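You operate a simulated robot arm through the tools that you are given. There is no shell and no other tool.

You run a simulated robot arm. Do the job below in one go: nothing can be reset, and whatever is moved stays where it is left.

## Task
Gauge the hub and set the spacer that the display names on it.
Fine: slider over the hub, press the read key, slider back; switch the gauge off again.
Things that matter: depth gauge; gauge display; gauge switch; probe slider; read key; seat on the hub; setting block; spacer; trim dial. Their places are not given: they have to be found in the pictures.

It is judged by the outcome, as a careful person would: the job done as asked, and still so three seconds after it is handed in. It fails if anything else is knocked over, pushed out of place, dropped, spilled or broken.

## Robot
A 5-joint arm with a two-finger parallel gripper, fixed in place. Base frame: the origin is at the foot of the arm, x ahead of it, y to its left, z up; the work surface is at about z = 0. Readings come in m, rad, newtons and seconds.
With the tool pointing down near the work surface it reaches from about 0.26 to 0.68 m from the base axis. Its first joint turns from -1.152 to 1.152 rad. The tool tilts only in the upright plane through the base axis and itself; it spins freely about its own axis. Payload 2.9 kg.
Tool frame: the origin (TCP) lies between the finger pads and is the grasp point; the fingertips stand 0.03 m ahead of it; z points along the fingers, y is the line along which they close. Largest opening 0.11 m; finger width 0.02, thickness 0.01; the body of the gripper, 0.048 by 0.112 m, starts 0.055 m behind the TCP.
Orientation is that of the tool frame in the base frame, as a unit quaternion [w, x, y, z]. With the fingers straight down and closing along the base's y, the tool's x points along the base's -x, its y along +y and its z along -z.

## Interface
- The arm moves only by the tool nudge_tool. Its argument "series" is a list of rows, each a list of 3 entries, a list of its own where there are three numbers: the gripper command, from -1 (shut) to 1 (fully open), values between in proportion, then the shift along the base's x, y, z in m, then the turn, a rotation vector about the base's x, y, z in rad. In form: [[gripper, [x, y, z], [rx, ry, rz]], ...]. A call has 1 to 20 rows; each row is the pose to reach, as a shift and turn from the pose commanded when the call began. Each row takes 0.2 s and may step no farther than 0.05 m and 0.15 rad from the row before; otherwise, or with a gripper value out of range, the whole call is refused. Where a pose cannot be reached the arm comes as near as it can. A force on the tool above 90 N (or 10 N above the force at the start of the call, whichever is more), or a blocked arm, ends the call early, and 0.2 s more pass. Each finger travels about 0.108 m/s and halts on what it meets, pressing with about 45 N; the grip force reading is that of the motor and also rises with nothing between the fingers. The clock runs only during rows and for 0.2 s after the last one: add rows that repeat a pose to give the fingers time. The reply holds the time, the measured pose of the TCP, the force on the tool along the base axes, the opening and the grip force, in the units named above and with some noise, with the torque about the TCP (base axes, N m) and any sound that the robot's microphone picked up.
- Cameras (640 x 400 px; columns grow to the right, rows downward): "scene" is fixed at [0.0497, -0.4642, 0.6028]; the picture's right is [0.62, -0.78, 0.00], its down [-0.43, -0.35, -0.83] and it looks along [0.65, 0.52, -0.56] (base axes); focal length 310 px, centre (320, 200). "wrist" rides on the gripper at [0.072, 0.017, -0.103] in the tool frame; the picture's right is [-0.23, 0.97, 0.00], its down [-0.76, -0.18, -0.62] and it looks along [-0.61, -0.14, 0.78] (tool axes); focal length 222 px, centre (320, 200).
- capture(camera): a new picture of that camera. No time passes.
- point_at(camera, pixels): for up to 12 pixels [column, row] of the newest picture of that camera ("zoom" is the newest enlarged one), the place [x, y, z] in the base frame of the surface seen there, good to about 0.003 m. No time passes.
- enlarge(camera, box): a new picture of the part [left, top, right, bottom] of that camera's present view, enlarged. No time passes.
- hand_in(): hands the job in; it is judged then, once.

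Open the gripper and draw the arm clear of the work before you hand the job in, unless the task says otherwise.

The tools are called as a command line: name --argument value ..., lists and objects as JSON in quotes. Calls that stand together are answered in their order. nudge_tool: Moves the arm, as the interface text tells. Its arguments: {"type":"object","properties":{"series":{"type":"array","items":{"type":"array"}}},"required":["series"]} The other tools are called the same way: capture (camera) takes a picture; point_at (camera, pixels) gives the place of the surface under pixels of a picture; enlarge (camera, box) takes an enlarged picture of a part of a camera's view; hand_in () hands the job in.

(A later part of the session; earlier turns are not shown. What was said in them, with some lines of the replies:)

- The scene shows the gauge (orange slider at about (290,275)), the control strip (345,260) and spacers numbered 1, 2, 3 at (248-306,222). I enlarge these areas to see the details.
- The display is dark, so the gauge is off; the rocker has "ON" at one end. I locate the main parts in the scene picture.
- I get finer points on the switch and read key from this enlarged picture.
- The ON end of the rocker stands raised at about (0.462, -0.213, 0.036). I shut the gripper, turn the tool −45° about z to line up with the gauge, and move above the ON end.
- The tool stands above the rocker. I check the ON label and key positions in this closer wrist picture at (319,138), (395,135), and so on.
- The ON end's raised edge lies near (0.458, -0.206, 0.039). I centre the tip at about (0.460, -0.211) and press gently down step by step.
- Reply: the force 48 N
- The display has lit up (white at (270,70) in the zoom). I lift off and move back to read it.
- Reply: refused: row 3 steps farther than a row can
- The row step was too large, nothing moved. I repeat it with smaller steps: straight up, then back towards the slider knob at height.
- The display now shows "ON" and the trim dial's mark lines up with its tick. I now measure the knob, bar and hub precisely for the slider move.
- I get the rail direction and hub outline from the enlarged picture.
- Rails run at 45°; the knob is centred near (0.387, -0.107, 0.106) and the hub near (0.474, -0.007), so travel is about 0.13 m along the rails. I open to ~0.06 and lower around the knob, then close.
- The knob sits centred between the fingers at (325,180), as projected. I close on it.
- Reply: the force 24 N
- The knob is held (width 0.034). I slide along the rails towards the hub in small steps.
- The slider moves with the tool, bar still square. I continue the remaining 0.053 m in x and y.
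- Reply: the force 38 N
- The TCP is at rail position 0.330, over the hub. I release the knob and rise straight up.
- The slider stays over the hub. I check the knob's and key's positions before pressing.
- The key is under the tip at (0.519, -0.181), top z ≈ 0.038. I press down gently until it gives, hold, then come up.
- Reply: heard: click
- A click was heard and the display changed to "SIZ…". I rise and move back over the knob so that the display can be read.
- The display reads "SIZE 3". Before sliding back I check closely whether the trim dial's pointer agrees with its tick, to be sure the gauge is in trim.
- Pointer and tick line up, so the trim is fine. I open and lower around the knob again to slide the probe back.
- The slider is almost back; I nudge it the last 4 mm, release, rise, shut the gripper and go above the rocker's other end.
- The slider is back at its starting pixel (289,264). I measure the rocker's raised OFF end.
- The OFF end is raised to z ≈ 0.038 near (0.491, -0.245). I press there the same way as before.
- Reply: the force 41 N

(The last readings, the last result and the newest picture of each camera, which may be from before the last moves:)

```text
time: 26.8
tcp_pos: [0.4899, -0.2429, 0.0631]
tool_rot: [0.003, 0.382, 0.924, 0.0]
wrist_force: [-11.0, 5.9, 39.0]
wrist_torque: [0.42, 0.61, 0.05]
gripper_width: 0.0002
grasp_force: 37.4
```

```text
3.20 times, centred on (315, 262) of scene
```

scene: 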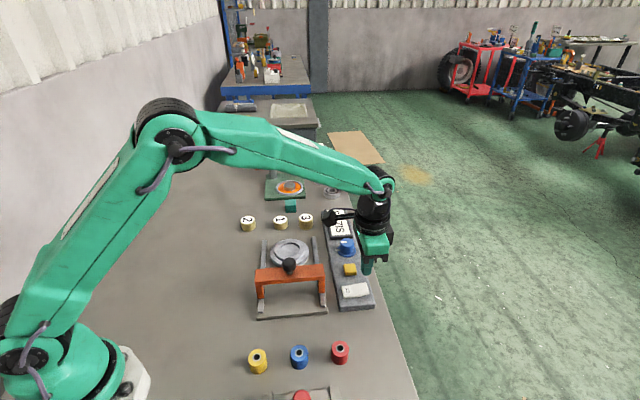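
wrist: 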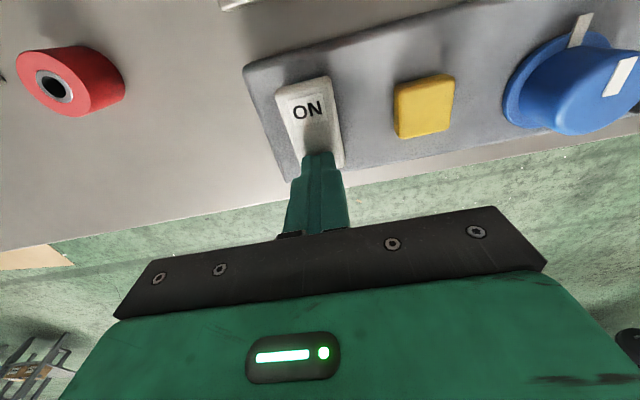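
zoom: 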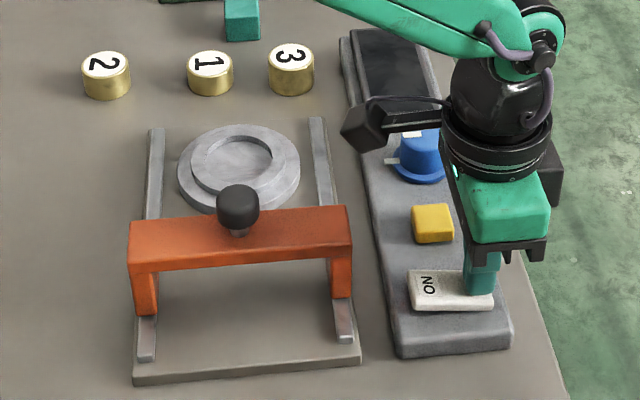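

The display is dark again. I rise and move towards spacer 3 near (0.62, 0.045) for a close look.

nudge_tool --series '[[-1, [0, 0, 0.03], [0, 0, 0]], [-1, [0, 0, 0.07], [0, 0, 0]], [-1, [0, 0, 0.11], [0, 0, 0]], [-1, [0, 0.02, 0.15], [0, 0, 0]], [-1, [0.01, 0.06, 0.16], [0, 0, 0]], [-1, [0.025, 0.1, 0.16], [0, 0, 0]], [-0.5, [0.045, 0.14, 0.16], [0, 0, 0]], [0, [0.065, 0.18, 0.16], [0, 0, 0]], [0.3, [0.09, 0.22, 0.16], [0, 0, 0]], [0.3, [0.11, 0.26, 0.16], [0, 0, 0]], [0.3, [0.12, 0.285, 0.16], [0, 0, 0]], [0.3, [0.12, 0.285, 0.16], [0, 0, 0]]]'

capture --camera "wrist"

capture --camera "scene"

enlarge --camera "scene" --box '[230, 200, 380, 320]'

```text
time: 29.4
tcp_pos: [0.6091, 0.0414, 0.2191]
tool_rot: [0.0, 0.382, 0.924, 0.0]
wrist_force: [0.3, -0.8, -1.4]
wrist_torque: [0.01, 0.01, 0.01]
gripper_width: 0.0714
grasp_force: 0.0
```

```text
taken
```

wrist: 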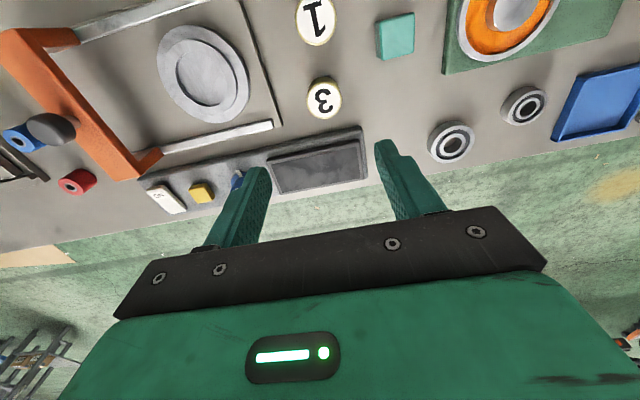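

```text
taken
```

scene: 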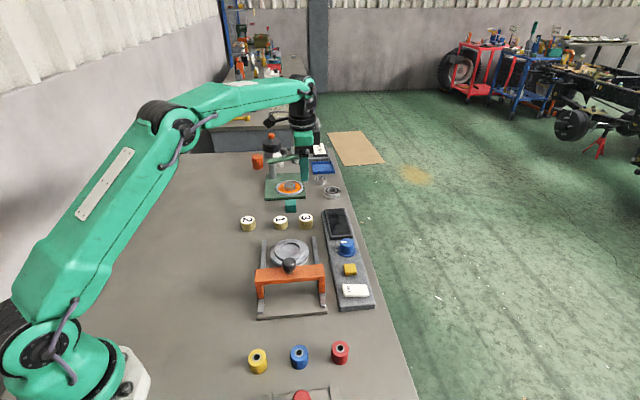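

```text
3.33 times, centred on (305, 260) of scene
```

zoom: 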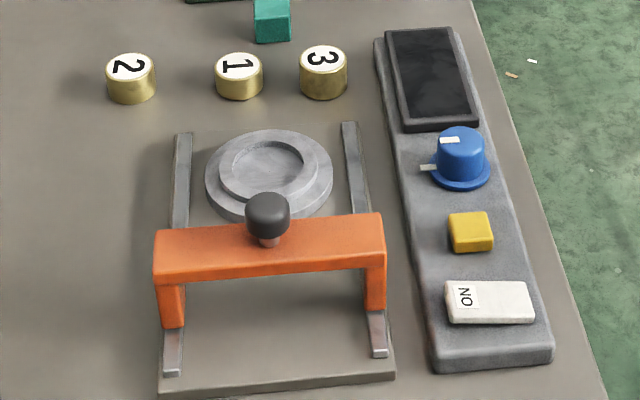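

I enlarge the wrist view around the hub and spacer 3 to measure both.

enlarge --camera "wrist" --box '[140, 0, 360, 150]'

```text
2.67 times, centred on (250, 75) of wrist
```

zoom: 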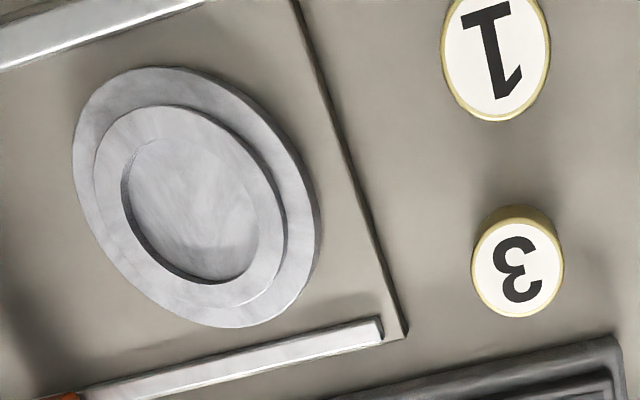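

The hub has a flange, a raised ring and a round recess (the seat) in the middle. I measure the recess edges and the spacer's rim.

point_at --camera "zoom" --pixels '[[128, 165], [165, 140], [255, 235], [215, 283], [190, 211], [110, 150], [270, 260], [220, 210], [518, 270], [472, 270], [563, 270], [518, 316]]'

point_at --camera "wrist" --pixels '[[323, 97], [307, 92], [340, 97], [322, 78], [322, 116], [326, 83], [200, 65], [195, 80], [320, 20], [395, 35], [300, 120]]'

```text
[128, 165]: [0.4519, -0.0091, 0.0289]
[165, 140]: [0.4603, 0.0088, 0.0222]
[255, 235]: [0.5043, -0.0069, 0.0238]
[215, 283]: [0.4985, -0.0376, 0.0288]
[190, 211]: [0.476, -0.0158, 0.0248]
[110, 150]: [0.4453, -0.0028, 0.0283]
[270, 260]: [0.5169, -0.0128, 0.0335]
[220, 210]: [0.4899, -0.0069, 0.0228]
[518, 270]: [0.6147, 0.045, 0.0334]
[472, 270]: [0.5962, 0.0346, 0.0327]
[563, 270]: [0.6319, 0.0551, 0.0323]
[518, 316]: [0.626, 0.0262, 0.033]
```

```text
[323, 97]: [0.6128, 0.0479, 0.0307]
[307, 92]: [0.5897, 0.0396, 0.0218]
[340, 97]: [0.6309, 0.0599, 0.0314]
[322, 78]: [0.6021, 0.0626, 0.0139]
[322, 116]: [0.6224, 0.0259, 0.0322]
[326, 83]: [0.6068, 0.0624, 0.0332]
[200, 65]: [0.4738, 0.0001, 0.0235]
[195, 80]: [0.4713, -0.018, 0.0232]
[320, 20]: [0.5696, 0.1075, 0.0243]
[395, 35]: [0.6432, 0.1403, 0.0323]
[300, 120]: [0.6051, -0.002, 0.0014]
```

Spacer 3: centre ≈ (0.614, 0.045), Ø ≈ 0.042, top z ≈ 0.033; the recess is centred near (0.479, -0.014). I zoom on the hub from the scene camera for a better centre, and lower above the spacer.

nudge_tool --series '[[0.3, [0.005, 0.003, -0.03], [0, 0, 0]], [0.3, [0.005, 0.003, -0.07], [0, 0, 0]], [0.3, [0.005, 0.003, -0.11], [0, 0, 0]], [0.3, [0.005, 0.003, -0.125], [0, 0, 0]], [0.3, [0.005, 0.003, -0.125], [0, 0, 0]]]'

capture --camera "wrist"

enlarge --camera "scene" --box '[260, 232, 320, 272]'

```text
time: 30.6
tcp_pos: [0.6149, 0.0467, 0.0931]
tool_rot: [0.001, 0.381, 0.924, 0.0]
wrist_force: [0.2, -0.1, -0.2]
wrist_torque: [0.0, 0.01, 0.02]
gripper_width: 0.0716
grasp_force: 0.1
```

```text
taken
```

wrist: 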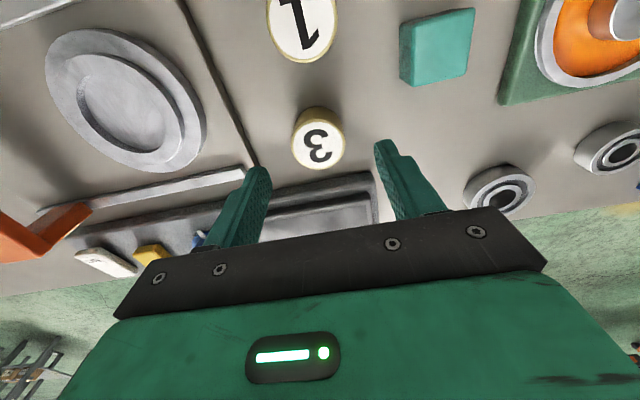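

```text
10.00 times, centred on (290, 252) of scene
```

zoom: 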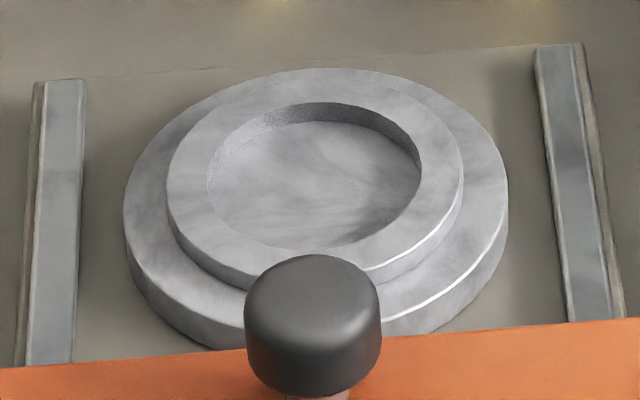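

Spacer 3's face is at (318,146), matching the projected tool axis (320,145). I measure the recess rim points from the zoomed picture.

point_at --camera "zoom" --pixels '[[200, 178], [428, 178], [317, 97], [300, 254], [168, 190], [462, 180], [315, 80], [312, 175], [250, 150], [370, 200], [160, 260], [500, 150]]'

point_at --camera "wrist" --pixels '[[318, 147], [293, 145], [345, 145], [316, 122], [318, 168], [125, 105], [78, 85], [182, 130], [105, 50], [145, 165]]'

```text
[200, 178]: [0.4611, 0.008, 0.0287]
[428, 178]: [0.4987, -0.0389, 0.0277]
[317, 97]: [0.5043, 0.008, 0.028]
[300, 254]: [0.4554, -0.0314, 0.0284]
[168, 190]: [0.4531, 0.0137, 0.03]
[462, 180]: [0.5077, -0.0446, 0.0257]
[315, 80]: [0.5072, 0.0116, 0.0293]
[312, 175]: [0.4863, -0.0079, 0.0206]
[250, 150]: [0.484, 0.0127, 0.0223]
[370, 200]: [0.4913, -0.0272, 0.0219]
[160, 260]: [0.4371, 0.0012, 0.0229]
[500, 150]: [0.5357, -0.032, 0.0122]
```

```text
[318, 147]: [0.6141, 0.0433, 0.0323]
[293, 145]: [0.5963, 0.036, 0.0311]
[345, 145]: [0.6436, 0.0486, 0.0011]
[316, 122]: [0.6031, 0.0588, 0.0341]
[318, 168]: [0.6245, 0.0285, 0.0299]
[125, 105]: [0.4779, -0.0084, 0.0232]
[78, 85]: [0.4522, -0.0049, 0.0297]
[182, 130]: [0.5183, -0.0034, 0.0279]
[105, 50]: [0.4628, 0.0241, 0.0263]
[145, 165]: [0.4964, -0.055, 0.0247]
```

The recess centre is (0.480, -0.0136), rim Ø ≈ 0.056 at z 0.0285, floor z ≈ 0.022. I lower around spacer 3, keeping tips high enough to clear the hub rim later (TCP z ≈ 0.046), and close.

nudge_tool --series '[[0.3, [-0.0005, -0.001, -0.02], [0, 0, 0]], [0.3, [-0.0005, -0.001, -0.038], [0, 0, 0]], [0.3, [-0.0005, -0.001, -0.048], [0, 0, 0]], [0.3, [-0.0005, -0.001, -0.048], [0, 0, 0]], [0, [-0.0005, -0.001, -0.048], [0, 0, 0]], [-0.3, [-0.0005, -0.001, -0.048], [0, 0, 0]], [-0.5, [-0.0005, -0.001, -0.048], [0, 0, 0]], [-0.5, [-0.0005, -0.001, -0.048], [0, 0, 0]]]'

capture --camera "wrist"

```text
time: 32.4
tcp_pos: [0.6124, 0.0455, 0.046]
tool_rot: [-0.001, 0.382, 0.924, 0.0]
wrist_force: [-0.3, -1.1, -0.5]
wrist_torque: [-0.02, 0.0, -0.04]
gripper_width: 0.0428
grasp_force: 44.9
```

```text
taken
```

wrist: 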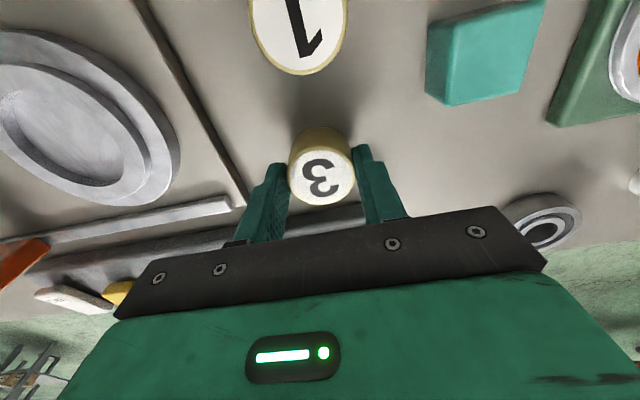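

Spacer 3 is held (width 0.0428). I lift it 0.07 m, carry it by (-0.134, -0.058) to above the hub, and look.

nudge_tool --series '[[-0.5, [0, 0, 0.02], [0, 0, 0]], [-0.5, [0, 0, 0.05], [0, 0, 0]], [-0.5, [0, 0, 0.07], [0, 0, 0]], [-0.5, [-0.025, -0.011, 0.07], [0, 0, 0]], [-0.5, [-0.055, -0.024, 0.07], [0, 0, 0]], [-0.5, [-0.085, -0.037, 0.07], [0, 0, 0]], [-0.5, [-0.115, -0.05, 0.07], [0, 0, 0]], [-0.5, [-0.134, -0.058, 0.07], [0, 0, 0]], [-0.5, [-0.134, -0.058, 0.05], [0, 0, 0]], [-0.5, [-0.134, -0.058, 0.05], [0, 0, 0]]]'

capture --camera "wrist"

capture --camera "scene"

enlarge --camera "scene" --box '[240, 205, 345, 290]'

```text
time: 34.6
tcp_pos: [0.4809, -0.0137, 0.0963]
tool_rot: [0.0, 0.381, 0.924, 0.0]
wrist_force: [-0.1, -0.1, -3.1]
wrist_torque: [0.04, 0.0, 0.0]
gripper_width: 0.0428
grasp_force: 44.9
```

```text
taken
```

wrist: 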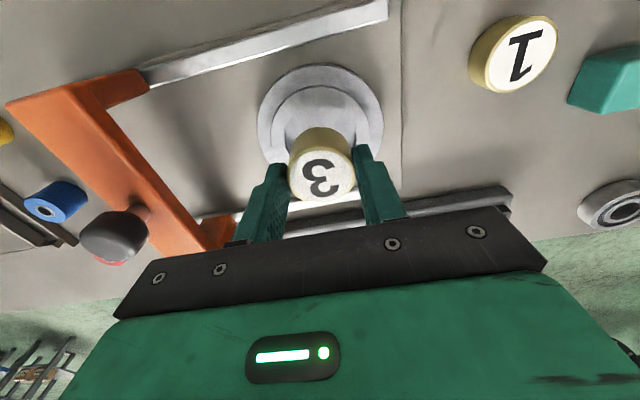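

```text
taken
```

scene: 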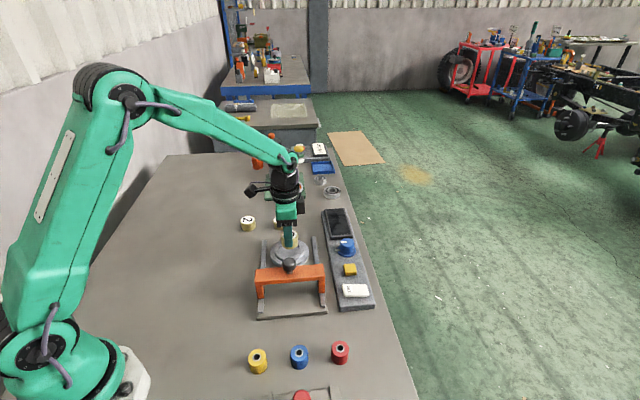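

```text
4.71 times, centred on (292, 248) of scene
```

zoom: 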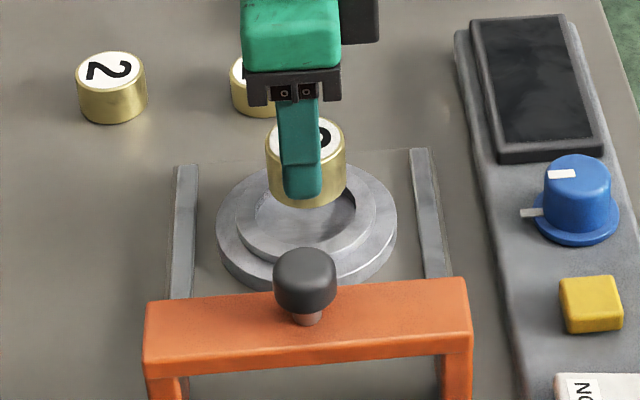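

The spacer hangs centred over the hub (flange spans columns 258–383, centre 320). I lower it gently into the recess to bottom height ≈ 0.022.

nudge_tool --series '[[-0.5, [0, 0, -0.01], [0, 0, 0]], [-0.5, [0, 0, -0.018], [0, 0, 0]], [-0.5, [0, 0, -0.022], [0, 0, 0]], [-0.5, [0, 0, -0.025], [0, 0, 0]], [-0.5, [0, 0, -0.027], [0, 0, 0]], [-0.5, [0, 0, -0.027], [0, 0, 0]]]'

capture --camera "wrist"

enlarge --camera "scene" --box '[260, 225, 320, 275]'

```text
time: 36.0
tcp_pos: [0.4789, -0.0139, 0.0715]
tool_rot: [0.001, 0.383, 0.924, 0.0]
wrist_force: [-1.0, 1.1, 2.6]
wrist_torque: [0.02, 0.14, -0.03]
gripper_width: 0.043
grasp_force: 45.2
```

```text
taken
```

wrist: 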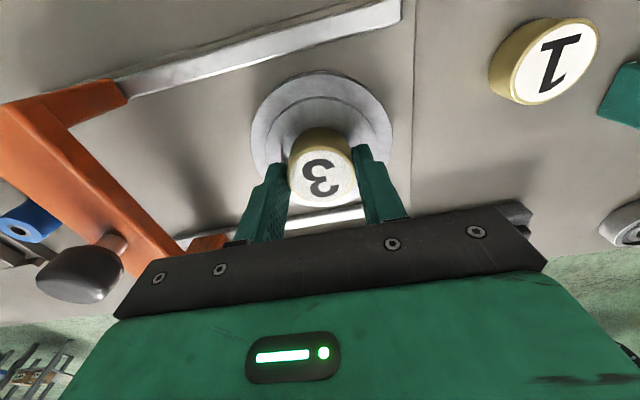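

```text
8.00 times, centred on (290, 250) of scene
```

zoom: 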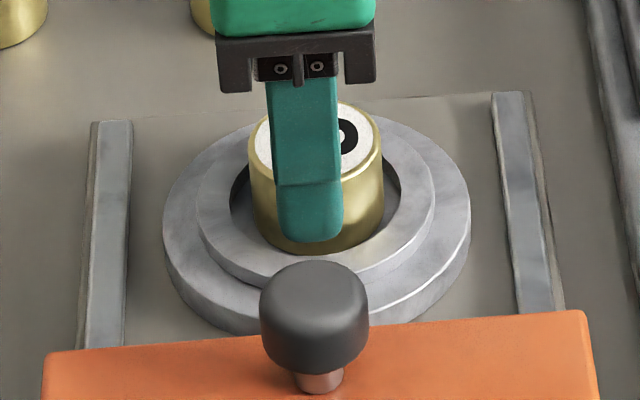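

The spacer stands in the recess with gaps left and right, and the force changed by ~6 N, so it is about touching the floor. I lower another 1 mm to confirm contact.

nudge_tool --series '[[-0.5, [0, 0, -0.001], [0, 0, 0]], [-0.5, [0, 0, -0.001], [0, 0, 0]]]'

```text
time: 36.6
tcp_pos: [0.4789, -0.0131, 0.0698]
tool_rot: [0.001, 0.382, 0.924, 0.0]
wrist_force: [-7.3, 2.8, 17.1]
wrist_torque: [0.08, 0.49, -0.06]
gripper_width: 0.0429
grasp_force: 44.6
```

Contact is confirmed (17 N). I relieve 0.5 mm, open slowly and rise straight up.

nudge_tool --series '[[-0.5, [0, 0, 0.0005], [0, 0, 0]], [-0.15, [0, 0, 0.0005], [0, 0, 0]], [0.1, [0, 0, 0.0005], [0, 0, 0]], [0.3, [0, 0, 0.0005], [0, 0, 0]], [0.3, [0, 0, 0.0005], [0, 0, 0]], [0.3, [0, 0, 0.02], [0, 0, 0]], [0.3, [0, 0, 0.05], [0, 0, 0]], [0.3, [0, 0, 0.09], [0, 0, 0]], [0.3, [0, 0, 0.13], [0, 0, 0]], [0.3, [0, 0, 0.17], [0, 0, 0]], [0.3, [0, 0, 0.2], [0, 0, 0]], [0.3, [0, 0, 0.2], [0, 0, 0]]]'

capture --camera "wrist"

enlarge --camera "scene" --box '[260, 225, 320, 275]'

capture --camera "scene"

```text
time: 39.2
tcp_pos: [0.4791, -0.013, 0.27]
tool_rot: [0.0, 0.382, 0.924, 0.0]
wrist_force: [0.4, -0.7, 0.2]
wrist_torque: [0.01, 0.01, 0.01]
gripper_width: 0.0714
grasp_force: 0.1
```

```text
taken
```

wrist: 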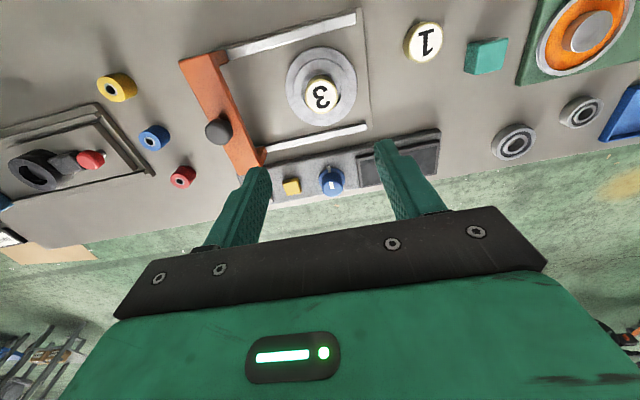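

```text
8.00 times, centred on (290, 250) of scene
```

zoom: 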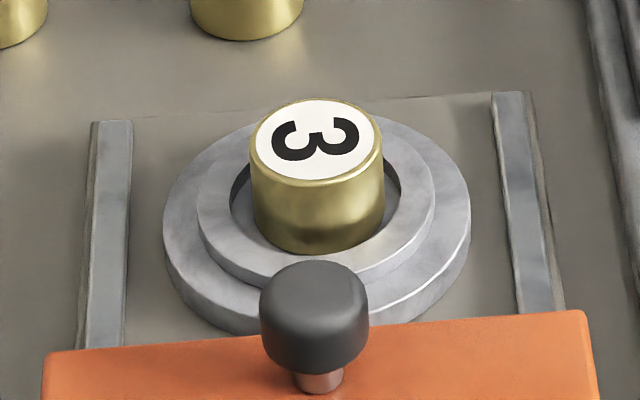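

```text
taken
```

scene: 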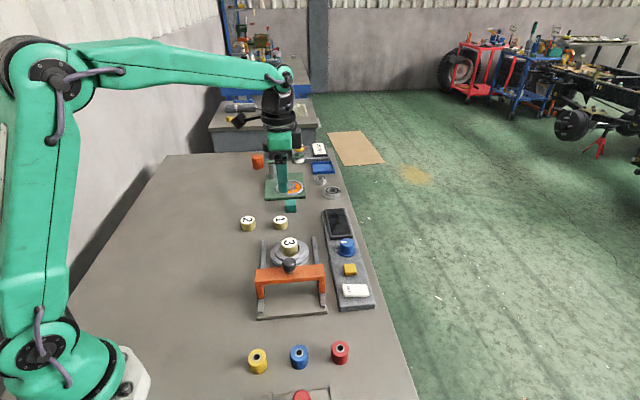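

Spacer 3 sits upright in the recess, the slider is back and the display dark. I verify its level and centring, and the switch state.

point_at --camera "zoom" --pixels '[[252, 143], [378, 135], [318, 102], [312, 180], [315, 140], [210, 215], [430, 200]]'

enlarge --camera "wrist" --box '[180, 20, 460, 200]'

enlarge --camera "scene" --box '[310, 200, 390, 315]'

```text
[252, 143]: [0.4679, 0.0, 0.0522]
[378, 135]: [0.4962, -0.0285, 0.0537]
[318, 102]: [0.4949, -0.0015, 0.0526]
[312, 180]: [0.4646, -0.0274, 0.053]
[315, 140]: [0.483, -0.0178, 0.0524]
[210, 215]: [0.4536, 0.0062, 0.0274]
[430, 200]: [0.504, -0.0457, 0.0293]
```

```text
2.22 times, centred on (320, 110) of wrist
```

zoom: 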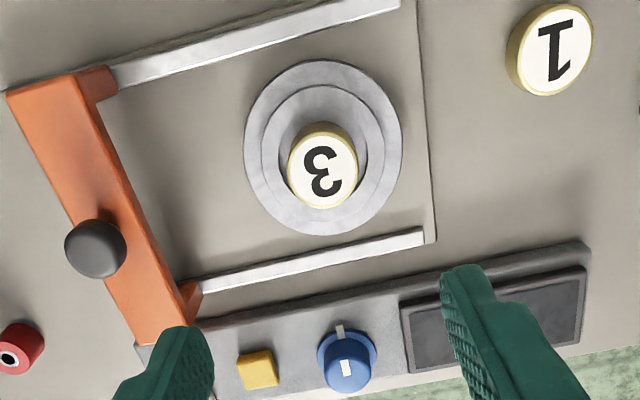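

```text
3.48 times, centred on (350, 258) of scene
```

zoom: 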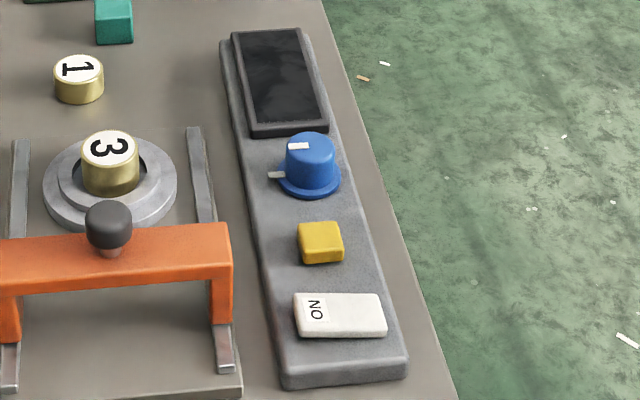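

The spacer is level (top z 0.052–0.054) and centred at (0.481, -0.014); the slider and switch look the same as at the start. I open fully and draw the arm up and back clear of the work.

nudge_tool --series '[[0.6, [0, 0, 0.04], [0, 0, 0]], [1, [-0.01, 0.01, 0.08], [0, 0, 0]], [1, [-0.03, 0.03, 0.1], [0, 0, 0]], [1, [-0.05, 0.06, 0.1], [0, 0, 0]], [1, [-0.06, 0.1, 0.1], [0, 0, 0]], [1, [-0.06, 0.14, 0.1], [0, 0, 0]], [1, [-0.06, 0.14, 0.1], [0, 0, 0]]]'

capture --camera "scene"

```text
time: 40.8
tcp_pos: [0.4208, 0.127, 0.3681]
tool_rot: [-0.001, 0.382, 0.924, -0.001]
wrist_force: [0.0, -0.3, 0.8]
wrist_torque: [-0.03, 0.01, 0.01]
gripper_width: 0.1102
grasp_force: 0.0
```

```text
taken
```

scene: 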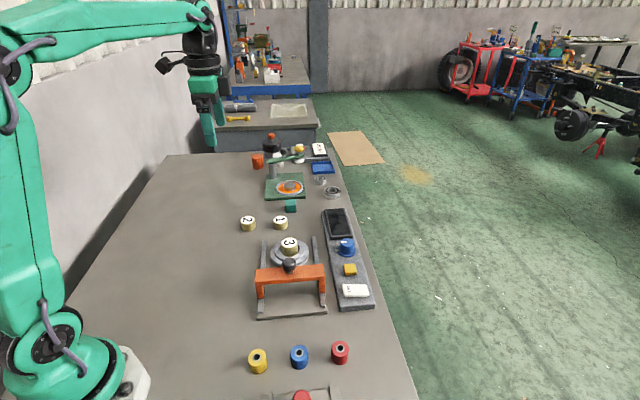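

The arm is clear with the gripper open. Spacer 3 is on the hub at (290,245), the slider is back at (289,265), the gauge is off and nothing else has moved, so I hand in.

hand_in

```text
The job is handed in.
```

The job is done and handed in: the gauge display read "SIZE 3", and spacer 3 is now set in the seat on the hub. The tool gave no verdict back.

- **Gauging:** I switched the gauge on, moved the slider over the hub and pressed the read key, which clicked. I then slid it back to where it started.
- **Trim:** The dial pointer already lined up with its tick, so I did not touch the trim dial or the setting block.
- **Spacer:** It sits level and centred in the recess, within the 3 mm the position measurements are good to.
- **Gauge:** It is switched off again and the display is dark.
- **Rest of the bench:** In the last picture nothing else had been moved or knocked over. The arm is drawn clear with the gripper open.
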